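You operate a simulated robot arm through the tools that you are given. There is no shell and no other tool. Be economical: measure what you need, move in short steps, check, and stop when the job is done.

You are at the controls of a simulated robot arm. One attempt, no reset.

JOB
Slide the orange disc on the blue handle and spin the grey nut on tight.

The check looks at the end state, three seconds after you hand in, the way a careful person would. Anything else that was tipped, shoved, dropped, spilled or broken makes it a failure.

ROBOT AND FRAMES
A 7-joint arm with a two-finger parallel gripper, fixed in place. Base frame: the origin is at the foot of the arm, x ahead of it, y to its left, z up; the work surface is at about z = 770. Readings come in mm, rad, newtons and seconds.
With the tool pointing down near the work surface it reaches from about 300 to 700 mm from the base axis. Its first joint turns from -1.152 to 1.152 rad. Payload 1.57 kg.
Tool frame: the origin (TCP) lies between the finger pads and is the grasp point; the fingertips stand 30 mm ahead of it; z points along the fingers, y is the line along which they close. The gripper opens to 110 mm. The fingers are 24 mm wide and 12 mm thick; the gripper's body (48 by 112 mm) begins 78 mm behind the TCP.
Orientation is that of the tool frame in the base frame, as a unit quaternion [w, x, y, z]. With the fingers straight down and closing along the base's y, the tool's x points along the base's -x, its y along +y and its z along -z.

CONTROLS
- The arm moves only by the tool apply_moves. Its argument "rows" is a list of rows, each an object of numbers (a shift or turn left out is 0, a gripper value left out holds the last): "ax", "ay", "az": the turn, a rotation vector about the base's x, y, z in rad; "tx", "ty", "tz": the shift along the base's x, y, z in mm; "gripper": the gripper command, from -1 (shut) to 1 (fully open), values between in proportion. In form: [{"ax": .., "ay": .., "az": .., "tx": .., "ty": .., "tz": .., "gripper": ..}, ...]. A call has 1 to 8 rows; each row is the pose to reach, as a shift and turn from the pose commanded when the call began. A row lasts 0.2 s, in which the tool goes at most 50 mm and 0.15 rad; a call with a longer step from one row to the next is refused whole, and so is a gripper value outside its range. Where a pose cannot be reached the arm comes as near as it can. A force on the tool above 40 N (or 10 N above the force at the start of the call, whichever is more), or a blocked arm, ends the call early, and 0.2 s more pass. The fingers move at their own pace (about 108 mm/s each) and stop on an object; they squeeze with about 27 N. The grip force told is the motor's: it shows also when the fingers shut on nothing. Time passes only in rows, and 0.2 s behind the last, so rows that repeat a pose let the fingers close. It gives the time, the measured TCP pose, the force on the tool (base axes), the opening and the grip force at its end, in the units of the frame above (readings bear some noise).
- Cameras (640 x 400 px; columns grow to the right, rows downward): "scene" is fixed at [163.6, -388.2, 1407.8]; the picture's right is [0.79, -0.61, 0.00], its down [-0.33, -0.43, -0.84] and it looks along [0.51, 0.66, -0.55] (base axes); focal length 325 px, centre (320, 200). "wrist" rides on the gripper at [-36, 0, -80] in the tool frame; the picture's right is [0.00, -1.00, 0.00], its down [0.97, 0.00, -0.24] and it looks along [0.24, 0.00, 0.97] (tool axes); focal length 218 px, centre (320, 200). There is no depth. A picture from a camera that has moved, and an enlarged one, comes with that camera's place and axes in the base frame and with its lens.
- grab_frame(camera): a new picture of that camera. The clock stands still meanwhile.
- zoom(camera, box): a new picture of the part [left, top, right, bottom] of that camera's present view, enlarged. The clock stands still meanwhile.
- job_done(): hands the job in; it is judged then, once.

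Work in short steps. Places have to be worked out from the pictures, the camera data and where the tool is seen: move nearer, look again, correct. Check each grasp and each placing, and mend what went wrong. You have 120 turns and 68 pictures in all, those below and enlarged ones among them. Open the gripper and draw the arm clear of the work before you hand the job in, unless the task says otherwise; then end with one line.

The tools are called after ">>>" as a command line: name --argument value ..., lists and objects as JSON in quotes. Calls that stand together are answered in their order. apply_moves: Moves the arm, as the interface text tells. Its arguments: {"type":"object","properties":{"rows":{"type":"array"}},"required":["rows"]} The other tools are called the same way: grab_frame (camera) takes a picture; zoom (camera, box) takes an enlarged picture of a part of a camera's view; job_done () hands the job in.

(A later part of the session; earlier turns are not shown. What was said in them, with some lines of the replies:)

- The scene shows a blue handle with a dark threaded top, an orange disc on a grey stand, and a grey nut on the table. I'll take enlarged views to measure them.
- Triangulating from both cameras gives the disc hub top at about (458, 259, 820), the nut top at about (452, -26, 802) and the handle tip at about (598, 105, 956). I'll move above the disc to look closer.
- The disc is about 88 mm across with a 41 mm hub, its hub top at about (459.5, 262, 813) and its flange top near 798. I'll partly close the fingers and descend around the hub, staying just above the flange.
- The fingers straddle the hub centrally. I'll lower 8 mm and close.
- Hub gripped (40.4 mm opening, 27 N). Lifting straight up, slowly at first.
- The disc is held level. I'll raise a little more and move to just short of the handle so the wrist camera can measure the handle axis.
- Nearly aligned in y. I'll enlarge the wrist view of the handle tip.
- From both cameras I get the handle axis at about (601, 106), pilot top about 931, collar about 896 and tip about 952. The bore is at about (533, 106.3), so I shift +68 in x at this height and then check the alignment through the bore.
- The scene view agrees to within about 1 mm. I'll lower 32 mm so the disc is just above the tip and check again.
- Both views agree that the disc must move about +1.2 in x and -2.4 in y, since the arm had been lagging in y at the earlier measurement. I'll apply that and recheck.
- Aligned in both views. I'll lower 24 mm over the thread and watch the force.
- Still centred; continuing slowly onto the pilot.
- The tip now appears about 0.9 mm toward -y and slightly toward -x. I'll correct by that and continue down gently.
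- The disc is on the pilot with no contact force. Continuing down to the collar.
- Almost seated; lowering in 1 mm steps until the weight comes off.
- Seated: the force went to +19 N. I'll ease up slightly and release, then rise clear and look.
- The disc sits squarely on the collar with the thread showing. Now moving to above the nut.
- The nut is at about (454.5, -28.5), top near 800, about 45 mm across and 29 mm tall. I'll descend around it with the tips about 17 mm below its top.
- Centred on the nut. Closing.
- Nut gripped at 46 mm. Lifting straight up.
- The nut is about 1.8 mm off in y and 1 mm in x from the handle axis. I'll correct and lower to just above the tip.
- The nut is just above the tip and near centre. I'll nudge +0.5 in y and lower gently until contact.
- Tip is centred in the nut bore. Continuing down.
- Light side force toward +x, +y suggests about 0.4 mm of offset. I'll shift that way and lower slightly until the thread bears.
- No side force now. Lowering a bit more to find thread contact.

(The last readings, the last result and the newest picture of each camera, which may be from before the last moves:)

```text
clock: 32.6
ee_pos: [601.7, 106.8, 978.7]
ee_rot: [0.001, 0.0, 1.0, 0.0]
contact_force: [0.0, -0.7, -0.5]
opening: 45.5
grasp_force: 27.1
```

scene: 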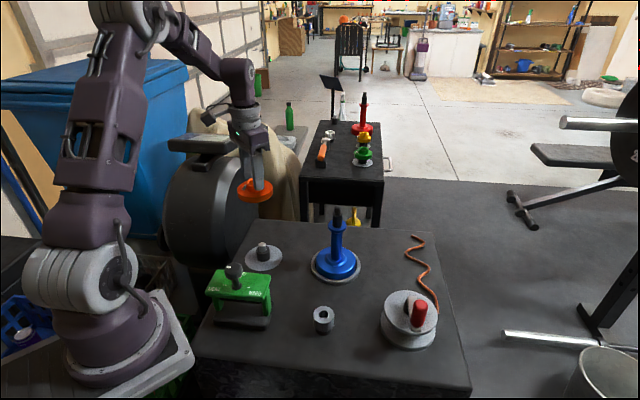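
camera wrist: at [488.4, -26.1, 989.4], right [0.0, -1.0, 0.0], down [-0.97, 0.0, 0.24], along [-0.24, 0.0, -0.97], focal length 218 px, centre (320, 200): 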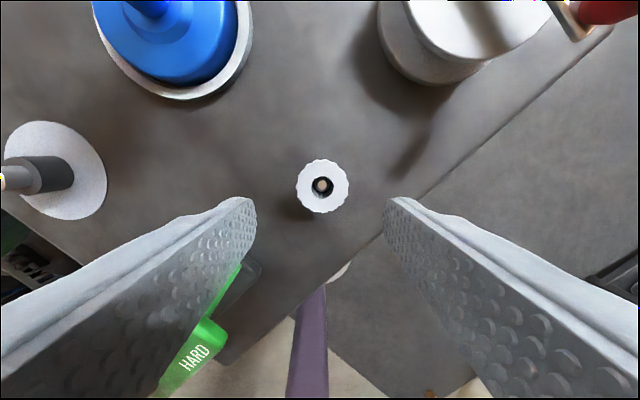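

>>> zoom --camera "wrist" --box '[270, 170, 370, 270]'

>>> zoom --camera "scene" --box '[310, 175, 370, 235]'

```text
4.00 times, centred on (320, 220) of wrist
camera zoom: at [636.9, 106.0, 1059.8], right [0.0, -1.0, 0.0], down [-0.97, 0.0, 0.24], along [-0.24, 0.0, -0.97], focal length 873 px, centre (320, 120)
```

zoom: 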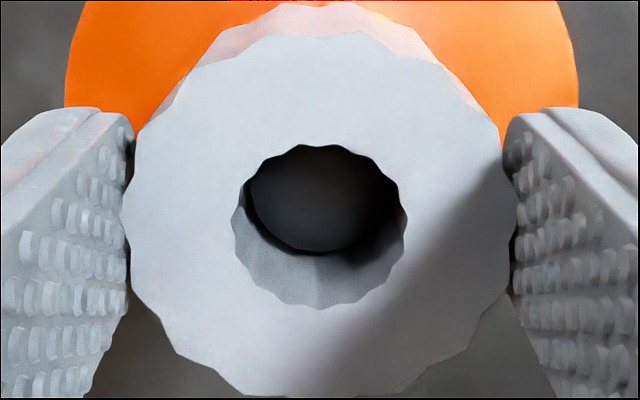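

```text
6.67 times, centred on (340, 205) of scene
camera zoom: at [163.6, -388.2, 1407.8], right [0.79, -0.61, 0.0], down [-0.33, -0.43, -0.84], along [0.51, 0.66, -0.55], focal length 2166 px, centre (187, 167)
```

zoom: 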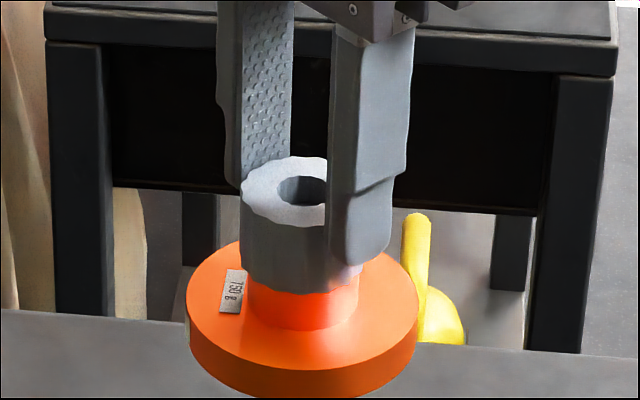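

Tip is well inside the nut, nut near the hub. Continuing until it bears.

>>> apply_moves --rows '[{"tz": -1}, {"tz": -2}, {"tz": -3}, {"tz": -4}, {"tz": -4}]'

```text
clock: 33.8
ee_pos: [600.8, 105.8, 976.0]
ee_rot: [0.002, 0.0, 1.0, 0.0]
contact_force: [3.6, -1.2, 17.7]
opening: 45.3
grasp_force: 26.8
```

It bears at about 976 mm with 18 N down. I'll turn clockwise (-z), keeping light downward pressure.

>>> apply_moves --rows '[{"az": -0.14}, {"az": -0.28}, {"az": -0.42}, {"az": -0.56}, {"az": -0.7}, {"az": -0.84}, {"az": -0.98}, {"az": -1.1}]'

>>> zoom --camera "scene" --box '[310, 175, 370, 235]'

```text
clock: 35.6
ee_pos: [599.5, 106.8, 975.2]
ee_rot: [0.0, 0.524, 0.852, 0.0]
contact_force: [-3.5, 3.2, 4.8]
opening: 45.1
grasp_force: 27.2
```

```text
6.67 times, centred on (340, 205) of scene
camera zoom: at [163.4, -388.1, 1407.9], right [0.79, -0.61, 0.0], down [-0.33, -0.43, -0.84], along [0.51, 0.66, -0.55], focal length 2166 px, centre (187, 167)
```

zoom: 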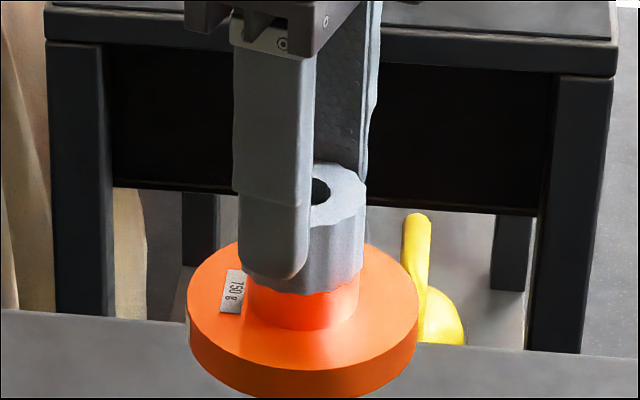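

The force fell to 5 N as it turned, so the nut is threading on while the disc and handle stay still. I'll keep turning with a slight downward follow.

>>> apply_moves --rows '[{"az": -0.14, "tz": -0.3}, {"az": -0.28, "tz": -0.5}, {"az": -0.42, "tz": -0.7}, {"az": -0.56, "tz": -0.9}, {"az": -0.7, "tz": -1.1}, {"az": -0.84, "tz": -1.2}, {"az": -0.98, "tz": -1.3}, {"az": -1.1, "tz": -1.3}]'

>>> zoom --camera "scene" --box '[310, 175, 370, 235]'

```text
clock: 37.4
ee_pos: [599.5, 105.8, 974.6]
ee_rot: [0.0, 0.892, 0.453, -0.001]
contact_force: [-8.6, 1.5, 12.9]
opening: 44.9
grasp_force: 26.6
```

```text
6.67 times, centred on (340, 205) of scene
camera zoom: at [163.1, -388.2, 1407.9], right [0.79, -0.61, 0.0], down [-0.33, -0.43, -0.84], along [0.51, 0.66, -0.55], focal length 2166 px, centre (187, 167)
```

zoom: 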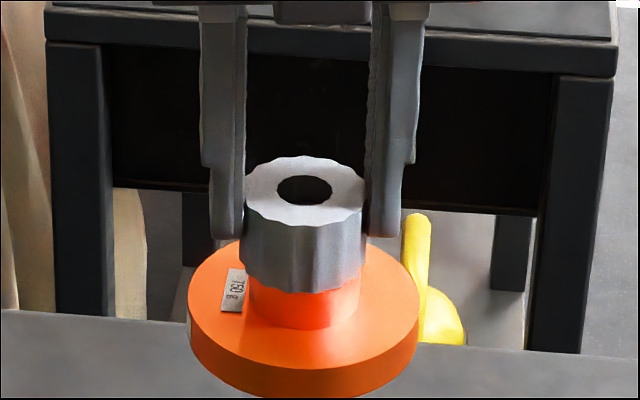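

Turning continues smoothly. I'll ease the -x side force and keep turning.

>>> apply_moves --rows '[{"az": -0.13, "tx": -0.5}, {"az": -0.26, "tx": -0.5}, {"az": -0.39, "tx": -0.5}, {"az": -0.52, "tx": -0.5}, {"az": -0.65, "tx": -0.5}, {"az": -0.78, "tx": -0.5}]'

>>> zoom --camera "scene" --box '[310, 175, 370, 235]'

```text
clock: 38.8
ee_pos: [599.2, 107.2, 975.2]
ee_rot: [0.0, 0.997, 0.08, 0.0]
contact_force: [-8.4, 5.8, 12.0]
opening: 44.9
grasp_force: 26.7
```

```text
6.67 times, centred on (340, 205) of scene
camera zoom: at [163.2, -388.1, 1407.9], right [0.79, -0.61, 0.0], down [-0.33, -0.43, -0.84], along [0.51, 0.66, -0.55], focal length 2166 px, centre (187, 167)
```

zoom: 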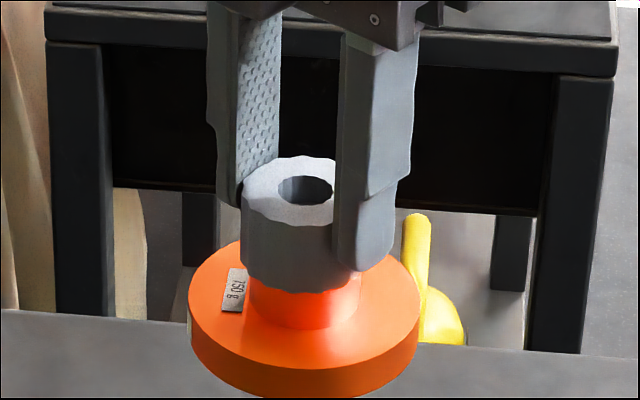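

Turned about 3 rad so far. I'll release the nut, then rotate the gripper back for another bite.

>>> apply_moves --rows '[{"gripper": 0.2}, {"gripper": 0.2}, {"az": 0.14, "tx": 0.5}, {"az": 0.28, "tx": 0.5}, {"az": 0.42, "tx": 0.5}, {"az": 0.56, "tx": 0.5}, {"az": 0.7, "tx": 0.5}, {"az": 0.84, "tx": 0.5}]'

>>> apply_moves --rows '[{"az": 0.14}, {"az": 0.28}, {"az": 0.42}, {"az": 0.56}, {"az": 0.7}, {"az": 0.84}, {"az": 0.98}, {"az": 1.12}]'

>>> apply_moves --rows '[{"az": 0.14}, {"az": 0.28}, {"az": 0.42}, {"az": 0.56}, {"az": 0.7}, {"az": 0.84}, {"az": 1.02}, {"az": 1.02}]'

```text
clock: 40.6
ee_pos: [600.2, 105.9, 973.7]
ee_rot: [0.001, 0.877, 0.48, 0.0]
contact_force: [-0.1, 0.0, -0.5]
opening: 65.7
grasp_force: 0.0
```

```text
clock: 42.4
ee_pos: [602.4, 106.6, 974.3]
ee_rot: [0.0, 0.487, 0.873, 0.0]
contact_force: [0.3, 0.2, 0.1]
opening: 66.0
grasp_force: 0.0
```

```text
refused: row 7 steps farther than a row can; nothing moved
```

>>> apply_moves --rows '[{"az": 0.14}, {"az": 0.28}, {"az": 0.42}, {"az": 0.56}, {"az": 0.7}, {"az": 0.84}, {"az": 0.98}, {"az": 1.02}]'

>>> zoom --camera "scene" --box '[310, 175, 370, 235]'

>>> zoom --camera "wrist" --box '[250, 145, 390, 285]'

```text
clock: 44.2
ee_pos: [601.1, 106.9, 974.9]
ee_rot: [0.0, -0.001, 1.0, 0.0]
contact_force: [-0.7, -0.1, 0.7]
opening: 65.9
grasp_force: 0.1
```

```text
6.67 times, centred on (340, 205) of scene
camera zoom: at [163.6, -388.2, 1407.8], right [0.79, -0.61, 0.0], down [-0.33, -0.43, -0.84], along [0.51, 0.66, -0.55], focal length 2166 px, centre (187, 167)
```

zoom: 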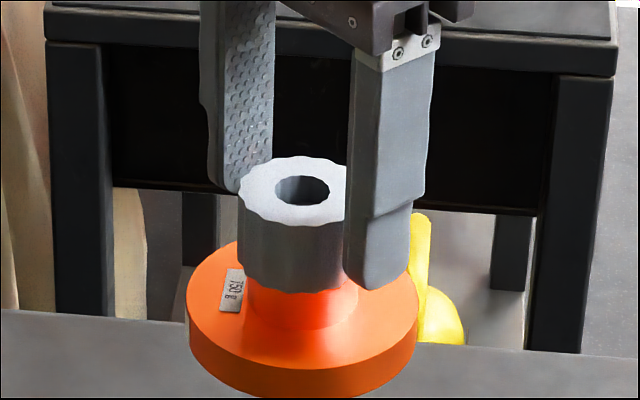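

```text
2.86 times, centred on (320, 215) of wrist
camera zoom: at [637.3, 106.6, 1054.6], right [0.0, -1.0, 0.0], down [-0.97, 0.0, 0.24], along [-0.24, 0.0, -0.97], focal length 624 px, centre (320, 157)
```

zoom: 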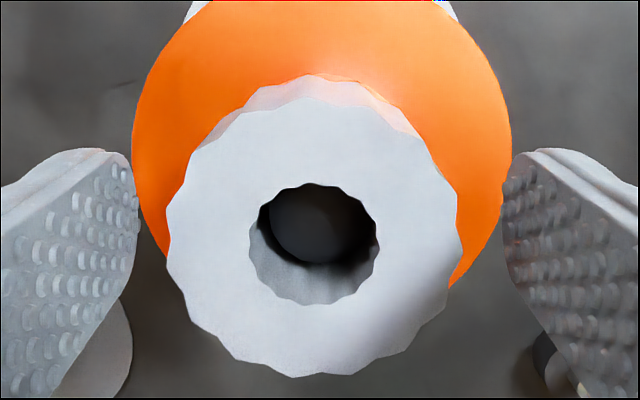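

>>> zoom --camera "scene" --box '[327, 208, 349, 230]'

```text
16.00 times, centred on (338, 219) of scene
camera zoom: at [163.6, -388.2, 1407.8], right [0.79, -0.61, 0.0], down [-0.33, -0.43, -0.84], along [0.51, 0.66, -0.55], focal length 5199 px, centre (32, -104)
```

zoom: 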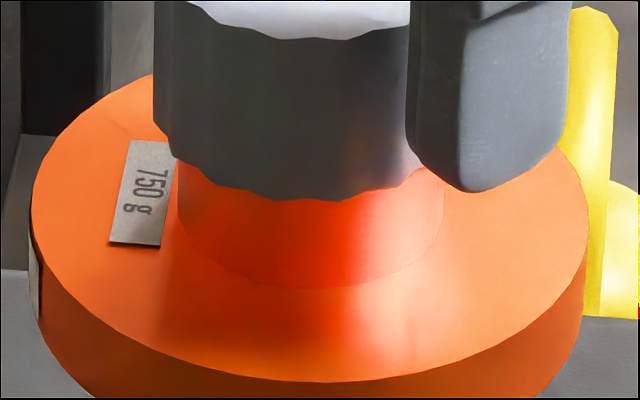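

The nut is down on the hub with no visible gap. I'll regrip and turn again, using the wrist view to see whether the nut turns with the fingers or slips.

>>> apply_moves --rows '[{"gripper": -1}, {"gripper": -1}, {"gripper": -1}]'

>>> zoom --camera "wrist" --box '[270, 170, 370, 270]'

>>> apply_moves --rows '[{"az": -0.14}, {"az": -0.28}, {"az": -0.42}, {"az": -0.56}, {"az": -0.7}, {"az": -0.84}, {"az": -0.98}, {"az": -1.1}]'

>>> zoom --camera "wrist" --box '[270, 170, 370, 270]'

```text
clock: 45.0
ee_pos: [601.5, 107.3, 974.6]
ee_rot: [-0.001, 0.0, 1.0, -0.001]
contact_force: [-0.2, 7.1, 1.9]
opening: 46.1
grasp_force: 27.2
```

```text
4.00 times, centred on (320, 220) of wrist
camera zoom: at [637.3, 107.0, 1054.8], right [0.0, -1.0, 0.0], down [-0.97, 0.0, 0.24], along [-0.24, 0.0, -0.97], focal length 873 px, centre (320, 120)
```

zoom: 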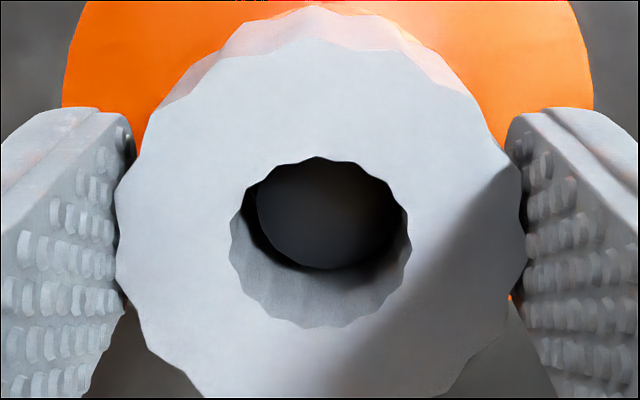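

```text
clock: 46.8
ee_pos: [601.6, 105.7, 975.8]
ee_rot: [0.0, 0.523, 0.852, 0.001]
contact_force: [0.9, 0.5, 2.6]
opening: 46.1
grasp_force: 27.2
```

```text
4.00 times, centred on (320, 220) of wrist
camera zoom: at [617.6, 74.6, 1054.8], right [-0.89, -0.45, 0.0], down [-0.44, 0.87, 0.24], along [-0.11, 0.21, -0.97], focal length 873 px, centre (320, 120)
```

zoom: 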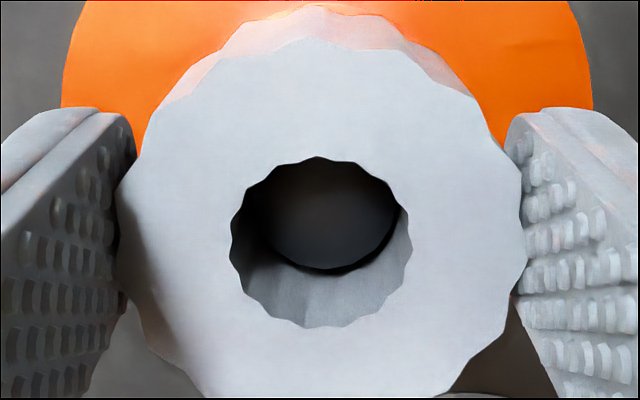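

The nut turns with the fingers with no slip. Continuing this bite.

>>> apply_moves --rows '[{"az": -0.14}, {"az": -0.28}, {"az": -0.42}, {"az": -0.56}, {"az": -0.7}, {"az": -0.84}, {"az": -0.98}, {"az": -1.12}]'

>>> apply_moves --rows '[{"az": -0.13}, {"az": -0.26}, {"az": -0.39}, {"az": -0.52}, {"az": -0.65}, {"az": -0.76}, {"az": -0.76}]'

>>> zoom --camera "wrist" --box '[270, 170, 370, 270]'

```text
clock: 48.6
ee_pos: [602.5, 106.6, 975.3]
ee_rot: [0.0, 0.896, 0.444, 0.0]
contact_force: [1.6, -1.5, -4.2]
opening: 46.1
grasp_force: 27.1
```

```text
clock: 50.2
ee_pos: [600.1, 107.5, 976.2]
ee_rot: [0.001, 0.997, 0.081, 0.0]
contact_force: [-0.4, -1.0, -9.3]
opening: 46.5
grasp_force: 27.1
```

```text
4.00 times, centred on (320, 220) of wrist
camera zoom: at [565.3, 101.2, 1054.7], right [-0.16, 0.99, 0.0], down [0.96, 0.15, 0.24], along [0.24, 0.04, -0.97], focal length 873 px, centre (320, 120)
```

zoom: 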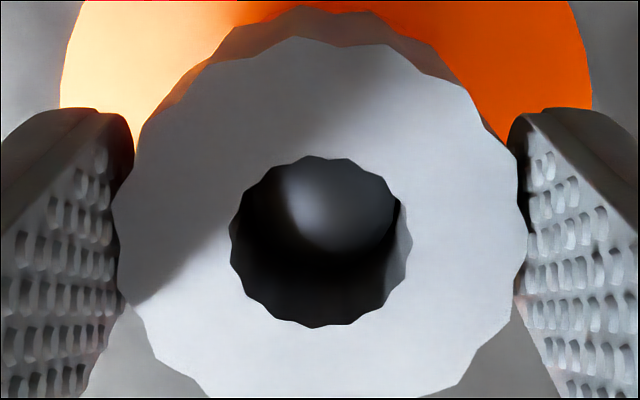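

The force is now -9 N, meaning the nut is pulling the tool down, so it is really threading (about 1 mm per 3 rad). I'll release, rotate back and take another bite that follows it down.

>>> apply_moves --rows '[{"tz": -1, "gripper": 0.2}, {"tz": -1}, {"az": 0.14, "tz": -1}, {"az": 0.28, "tz": -1}, {"az": 0.42, "tz": -1}, {"az": 0.56, "tz": -1}, {"az": 0.7, "tz": -1}, {"az": 0.84, "tz": -1}]'

>>> apply_moves --rows '[{"az": 0.14}, {"az": 0.28}, {"az": 0.42}, {"az": 0.56}, {"az": 0.7}, {"az": 0.84}, {"az": 0.98}, {"az": 1.12}]'

>>> apply_moves --rows '[{"az": 0.14}, {"az": 0.28}, {"az": 0.42}, {"az": 0.56}, {"az": 0.7}, {"az": 0.84}, {"az": 0.98}, {"az": 1.02}]'

>>> apply_moves --rows '[{"gripper": -1}, {"gripper": -1}, {"gripper": -1}]'

>>> apply_moves --rows '[{"az": -0.14}, {"az": -0.28, "tz": -0.1}, {"az": -0.42, "tz": -0.1}, {"az": -0.56, "tz": -0.2}, {"az": -0.7, "tz": -0.2}, {"az": -0.84, "tz": -0.3}, {"az": -0.98, "tz": -0.3}, {"az": -1.1, "tz": -0.3}]'

>>> apply_moves --rows '[{"az": -0.14}, {"az": -0.28, "tz": -0.1}, {"az": -0.42, "tz": -0.1}, {"az": -0.56, "tz": -0.2}, {"az": -0.7, "tz": -0.2}, {"az": -0.84, "tz": -0.3}, {"az": -0.98, "tz": -0.3}, {"az": -1.1, "tz": -0.3}]'

>>> apply_moves --rows '[{"az": -0.13}, {"az": -0.26}, {"az": -0.39, "tz": -0.1}, {"az": -0.52, "tz": -0.1}, {"az": -0.65, "tz": -0.2}, {"az": -0.78, "tz": -0.2}, {"az": -0.78, "tz": -0.2}]'

>>> zoom --camera "wrist" --box '[270, 170, 370, 270]'

```text
clock: 52.0
ee_pos: [600.5, 106.7, 975.3]
ee_rot: [-0.001, 0.877, 0.481, 0.0]
contact_force: [0.3, 1.1, -0.2]
opening: 65.9
grasp_force: 0.1
```

```text
clock: 53.8
ee_pos: [600.4, 108.1, 973.7]
ee_rot: [0.0, 0.487, 0.873, 0.001]
contact_force: [-0.1, 0.5, -0.5]
opening: 66.2
grasp_force: 0.1
```

```text
clock: 55.6
ee_pos: [600.3, 106.7, 974.5]
ee_rot: [0.0, -0.002, 1.0, 0.0]
contact_force: [0.3, 0.5, 0.7]
opening: 65.9
grasp_force: 0.0
```

```text
clock: 56.4
ee_pos: [600.8, 106.5, 973.6]
ee_rot: [0.001, -0.001, 1.0, 0.0]
contact_force: [-0.8, 1.4, -0.2]
opening: 46.4
grasp_force: 27.1
```

```text
clock: 58.2
ee_pos: [600.4, 107.5, 975.2]
ee_rot: [0.001, 0.523, 0.852, 0.001]
contact_force: [-1.4, -0.1, 6.0]
opening: 45.0
grasp_force: 27.0
```

```text
clock: 60.0
ee_pos: [601.3, 106.2, 972.1]
ee_rot: [0.0, 0.892, 0.452, -0.001]
contact_force: [-1.2, -0.1, -6.9]
opening: 46.5
grasp_force: 27.3
```

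```text
clock: 61.6
ee_pos: [600.9, 106.1, 973.2]
ee_rot: [0.001, 0.997, 0.079, 0.0]
contact_force: [-1.4, -0.4, -4.8]
opening: 46.7
grasp_force: 27.1
```

```text
4.00 times, centred on (320, 220) of wrist
camera zoom: at [565.6, 100.5, 1052.9], right [-0.16, 0.99, 0.0], down [0.96, 0.15, 0.24], along [0.24, 0.04, -0.97], focal length 873 px, centre (320, 120)
```

zoom: 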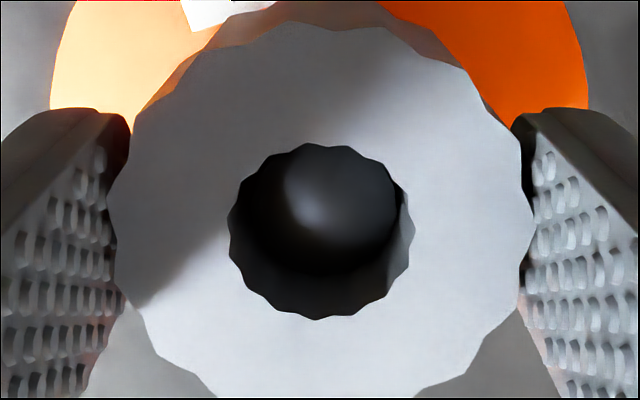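

The disc's label has shifted in the wrist view, so the nut now seems to be clamping the disc. Checking from the scene camera.

>>> zoom --camera "scene" --box '[303, 190, 373, 260]'

```text
5.71 times, centred on (338, 225) of scene
camera zoom: at [163.7, -388.2, 1407.8], right [0.79, -0.61, 0.0], down [-0.33, -0.43, -0.84], along [0.51, 0.66, -0.55], focal length 1857 px, centre (217, 57)
```

zoom: 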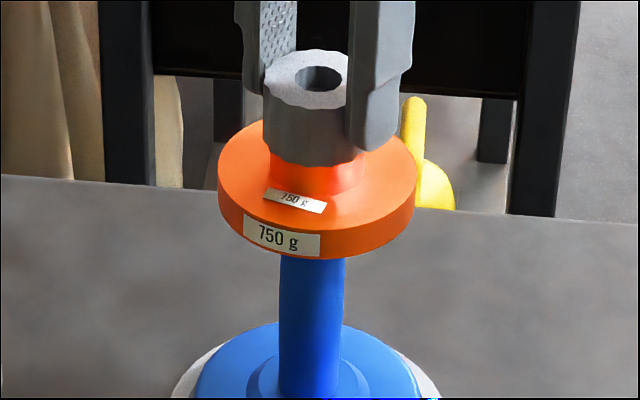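

>>> zoom --camera "scene" --box '[327, 208, 349, 230]'

```text
16.00 times, centred on (338, 219) of scene
camera zoom: at [163.7, -388.2, 1407.8], right [0.79, -0.61, 0.0], down [-0.33, -0.43, -0.84], along [0.51, 0.66, -0.55], focal length 5199 px, centre (32, -104)
```

zoom: 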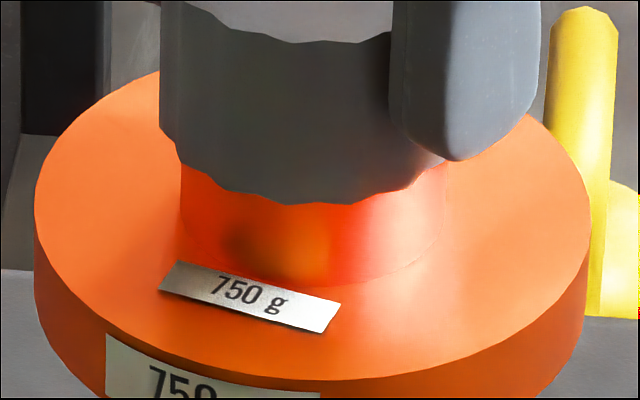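

The nut bottom is about 0.5 mm lower and flush on the hub, and the disc now turns with it. I'll do one more bite with some downward pressure and use the label to judge tightness.

>>> apply_moves --rows '[{"gripper": 0.2}, {"gripper": 0.2}, {"az": 0.14}, {"az": 0.28}, {"az": 0.42}, {"az": 0.56}, {"az": 0.7}, {"az": 0.84}]'

>>> apply_moves --rows '[{"az": 0.14}, {"az": 0.28}, {"az": 0.42}, {"az": 0.56}, {"az": 0.7}, {"az": 0.84}, {"az": 0.98}, {"az": 1.12}]'

>>> apply_moves --rows '[{"az": 0.14}, {"az": 0.28}, {"az": 0.42}, {"az": 0.56}, {"az": 0.7}, {"az": 0.84}, {"az": 0.98}, {"az": 1.02}]'

>>> apply_moves --rows '[{"gripper": -1}, {"gripper": -1}, {"gripper": -1}, {"tz": -1}, {"tz": -1}]'

>>> grab_frame --camera "wrist"

>>> apply_moves --rows '[{"az": -0.14}, {"az": -0.28}, {"az": -0.42}, {"az": -0.56}, {"az": -0.7}, {"az": -0.84}, {"az": -0.98}, {"az": -1.1}]'

>>> grab_frame --camera "wrist"

```text
clock: 63.4
ee_pos: [600.7, 106.4, 973.9]
ee_rot: [0.0, 0.877, 0.481, 0.0]
contact_force: [-0.6, 0.1, 0.9]
opening: 66.0
grasp_force: 0.2
```

```text
clock: 65.2
ee_pos: [600.4, 106.8, 972.2]
ee_rot: [0.0, 0.487, 0.873, 0.0]
contact_force: [-1.2, 0.8, 0.0]
opening: 65.9
grasp_force: 0.0
```

```text
clock: 67.0
ee_pos: [600.6, 107.2, 971.9]
ee_rot: [0.0, -0.001, 1.0, 0.0]
contact_force: [0.1, 0.2, -0.1]
opening: 66.1
grasp_force: 0.1
```

```text
clock: 68.2
ee_pos: [601.1, 107.3, 971.7]
ee_rot: [-0.001, 0.0, 1.0, 0.0]
contact_force: [-6.8, -4.8, 15.7]
opening: 46.8
grasp_force: 26.5
```

```text
7 pictures are left
camera wrist: at [636.9, 106.2, 1052.5], right [0.0, -1.0, 0.0], down [-0.97, 0.0, 0.24], along [-0.24, 0.0, -0.97], focal length 218 px, centre (320, 200)
```

wrist: 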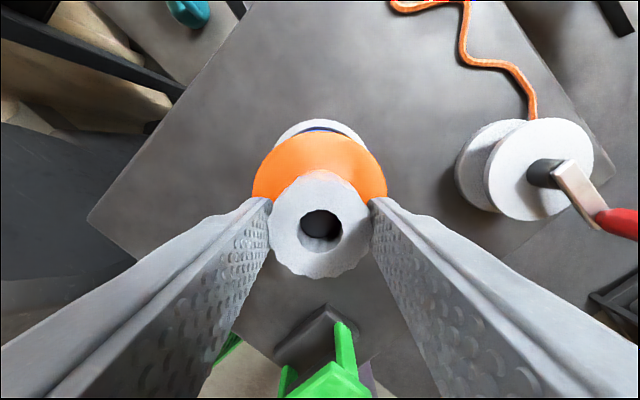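

```text
clock: 70.0
ee_pos: [599.7, 106.6, 970.1]
ee_rot: [-0.001, 0.524, 0.851, -0.001]
contact_force: [0.0, -0.1, -17.8]
opening: 44.7
grasp_force: 26.9
```

```text
6 pictures are left
camera wrist: at [617.2, 74.6, 1051.2], right [-0.89, -0.45, 0.0], down [-0.44, 0.87, 0.24], along [-0.11, 0.21, -0.97], focal length 218 px, centre (320, 200)
```

wrist: 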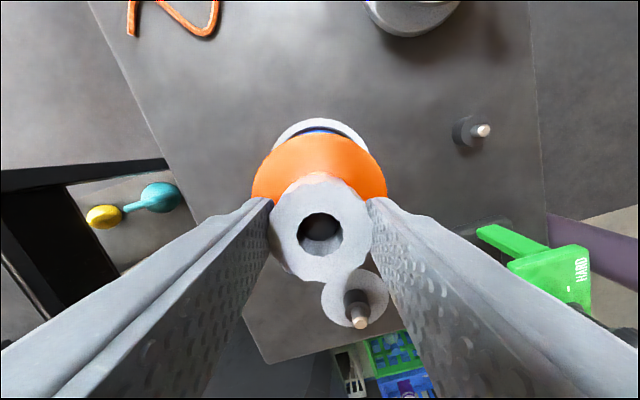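

Fz went to -18 N and the fingers settled into the flutes at 44.7 mm. I'll check the nut and label from the scene.

>>> zoom --camera "scene" --box '[322, 203, 354, 235]'

```text
12.50 times, centred on (338, 219) of scene
camera zoom: at [164.0, -388.1, 1407.8], right [0.79, -0.61, 0.0], down [-0.33, -0.43, -0.84], along [0.51, 0.66, -0.55], focal length 4062 px, centre (95, -38)
```

zoom: 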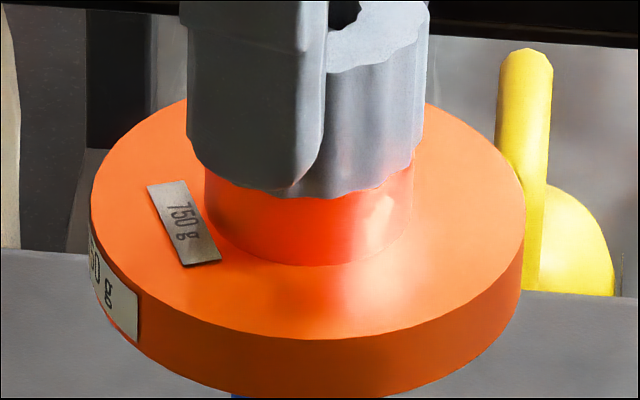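

The disc turns with the nut, so they are clamped together. I'll relax the vertical pull and finish this bite, watching the forces.

>>> apply_moves --rows '[{"tz": -1}, {"tz": -1.5}, {"az": -0.14, "tz": -1.5}, {"az": -0.28, "tz": -1.5}, {"az": -0.42, "tz": -1.5}, {"az": -0.56, "tz": -1.5}, {"az": -0.7, "tz": -1.5}, {"az": -0.84, "tz": -1.5}]'

>>> apply_moves --rows '[{"az": -0.14}, {"az": -0.28}, {"az": -0.42}, {"az": -0.56}, {"az": -0.7}, {"az": -0.84}, {"az": -0.98}, {"az": -0.98}]'

```text
clock: 71.8
ee_pos: [601.1, 106.8, 970.0]
ee_rot: [0.0, 0.825, 0.564, -0.001]
contact_force: [0.0, 0.7, 6.6]
opening: 45.5
grasp_force: 27.2
```

```text
clock: 73.6
ee_pos: [600.3, 105.6, 970.2]
ee_rot: [0.0, 0.994, 0.11, 0.0]
contact_force: [0.8, 1.6, -1.0]
opening: 45.3
grasp_force: 26.8
```

>>> apply_moves --rows '[{"gripper": 0.2}, {"gripper": 0.2}, {"az": 0.14}, {"az": 0.28}, {"az": 0.42}, {"az": 0.56}, {"az": 0.7}, {"az": 0.84}]'

>>> zoom --camera "scene" --box '[322, 203, 354, 235]'

```text
clock: 75.4
ee_pos: [600.1, 106.2, 971.0]
ee_rot: [0.0, 0.862, 0.507, 0.0]
contact_force: [-0.9, 0.1, -0.6]
opening: 66.1
grasp_force: 0.1
```

```text
12.50 times, centred on (338, 219) of scene
camera zoom: at [163.6, -388.2, 1407.8], right [0.79, -0.61, 0.0], down [-0.33, -0.43, -0.84], along [0.51, 0.66, -0.55], focal length 4062 px, centre (95, -38)
```

zoom: 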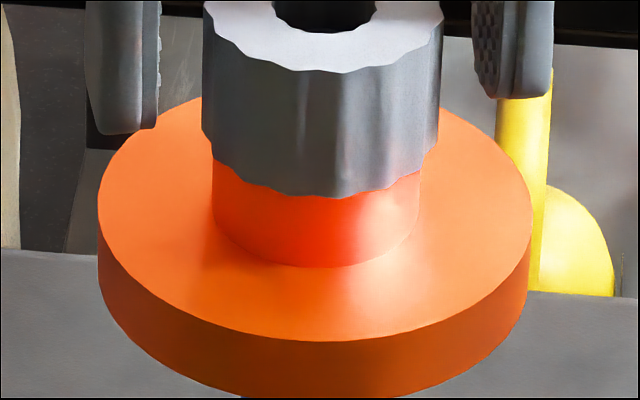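

The disc follows the nut, and earlier upward pulls of 18 N did not lift the nut, so it is threaded and clamped. I'll take one final bite with firm pressure to snug it up.

>>> apply_moves --rows '[{"az": 0.14}, {"az": 0.28}, {"az": 0.42}, {"az": 0.56}, {"az": 0.7}, {"az": 0.84}, {"az": 0.98}, {"az": 1.12}]'

>>> apply_moves --rows '[{"az": 0.14}, {"az": 0.28}, {"az": 0.42}, {"az": 0.56}, {"az": 0.7}, {"az": 0.84}, {"az": 0.96}, {"az": 0.96}]'

>>> apply_moves --rows '[{"gripper": -1}, {"gripper": -1}, {"gripper": -1}, {"tz": -1}, {"tz": -1}]'

>>> apply_moves --rows '[{"az": -0.15}, {"az": -0.3}, {"az": -0.45}, {"az": -0.6}, {"az": -0.75}, {"az": -0.9}, {"az": -1.05}, {"az": -1.2}]'

>>> apply_moves --rows '[{"az": -0.15}, {"az": -0.3}, {"az": -0.45}, {"az": -0.6}, {"az": -0.75}, {"az": -0.9}, {"az": -1.05}, {"az": -1.2}]'

>>> zoom --camera "scene" --box '[288, 190, 384, 286]'

```text
clock: 77.2
ee_pos: [600.7, 105.7, 970.9]
ee_rot: [0.001, 0.461, 0.888, 0.001]
contact_force: [-0.7, 0.1, -0.1]
opening: 66.2
grasp_force: 0.1
```

```text
clock: 79.0
ee_pos: [600.8, 105.9, 970.9]
ee_rot: [0.0, 0.0, 1.0, 0.0]
contact_force: [0.3, -0.9, 0.2]
opening: 65.9
grasp_force: 0.0
```

```text
clock: 80.2
ee_pos: [601.7, 106.0, 970.7]
ee_rot: [0.001, 0.0, 1.0, -0.001]
contact_force: [-2.8, 6.5, 13.2]
opening: 46.9
grasp_force: 27.4
```

```text
clock: 82.0
ee_pos: [602.0, 106.9, 970.1]
ee_rot: [0.0, 0.566, 0.824, 0.001]
contact_force: [4.1, 0.3, -8.8]
opening: 45.2
grasp_force: 27.4
```

```text
clock: 83.8
ee_pos: [600.8, 108.7, 970.0]
ee_rot: [-0.001, 0.932, 0.362, 0.0]
contact_force: [-0.6, 2.9, -7.1]
opening: 45.1
grasp_force: 26.9
```

```text
4.17 times, centred on (336, 238) of scene
camera zoom: at [163.7, -388.1, 1407.8], right [0.79, -0.61, 0.0], down [-0.33, -0.43, -0.84], along [0.51, 0.66, -0.55], focal length 1354 px, centre (253, 42)
```

zoom: 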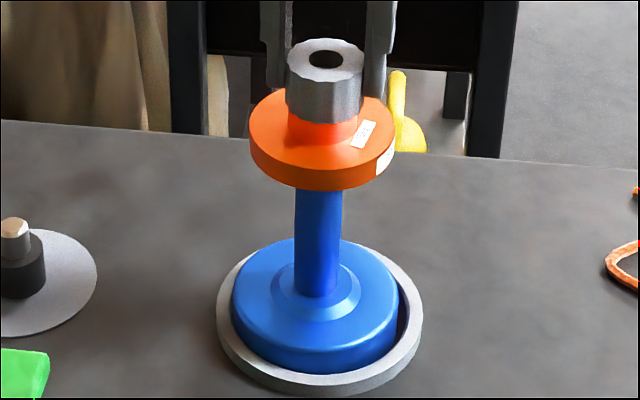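

The assembly is upright in its ring and the nut is flush and tight, with the grip itself starting to slip on the flutes. Releasing and rising clear.

>>> apply_moves --rows '[{"gripper": 0.3}, {"gripper": 0.3}, {"gripper": 0.3}, {"tz": 20}, {"tz": 60}, {"tz": 105}, {"tz": 150}, {"tz": 180}]'

>>> zoom --camera "scene" --box '[308, 185, 368, 245]'

```text
clock: 85.6
ee_pos: [601.1, 108.3, 1148.4]
ee_rot: [0.0, 0.932, 0.362, 0.0]
contact_force: [-0.4, -0.2, 0.7]
opening: 71.2
grasp_force: 0.0
```

```text
6.67 times, centred on (338, 215) of scene
camera zoom: at [163.6, -388.2, 1407.8], right [0.79, -0.61, 0.0], down [-0.33, -0.43, -0.84], along [0.51, 0.66, -0.55], focal length 2166 px, centre (200, 100)
```

zoom: 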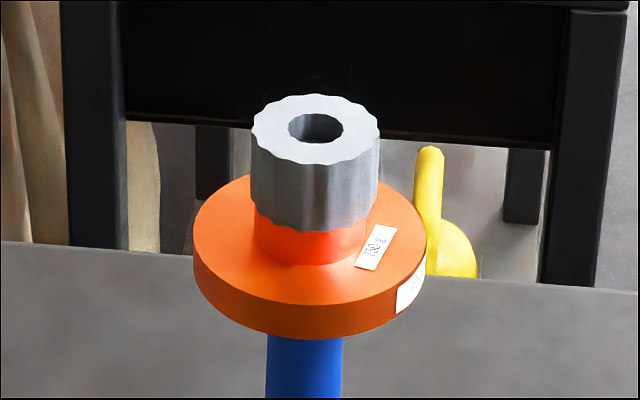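

The nut is level and flush on the disc. I'll draw the arm back and take a last overall look.

>>> apply_moves --rows '[{"tx": -35, "tz": 10}, {"tx": -75, "tz": 20}, {"tx": -115, "tz": 20}, {"tx": -150, "tz": 20}, {"tx": -150, "tz": 20}]'

>>> grab_frame --camera "scene"

```text
clock: 86.8
ee_pos: [450.2, 108.7, 1169.4]
ee_rot: [0.0, 0.932, 0.362, -0.001]
contact_force: [-0.4, 0.1, -0.3]
opening: 71.4
grasp_force: 0.1
```

```text
1 pictures are left
```

scene: 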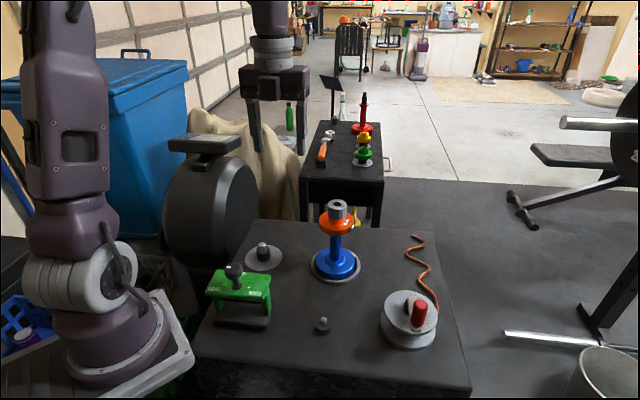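

The disc and nut are on the handle, nothing else has moved, and the arm is clear, so I'm handing in.

>>> job_done

```text
The job is handed in.
```

The orange disc is on the blue handle and the grey nut is threaded down onto it. It looks tight (the disc turned with the nut and the grip seemed to slip on it), but I couldn't measure the torque.
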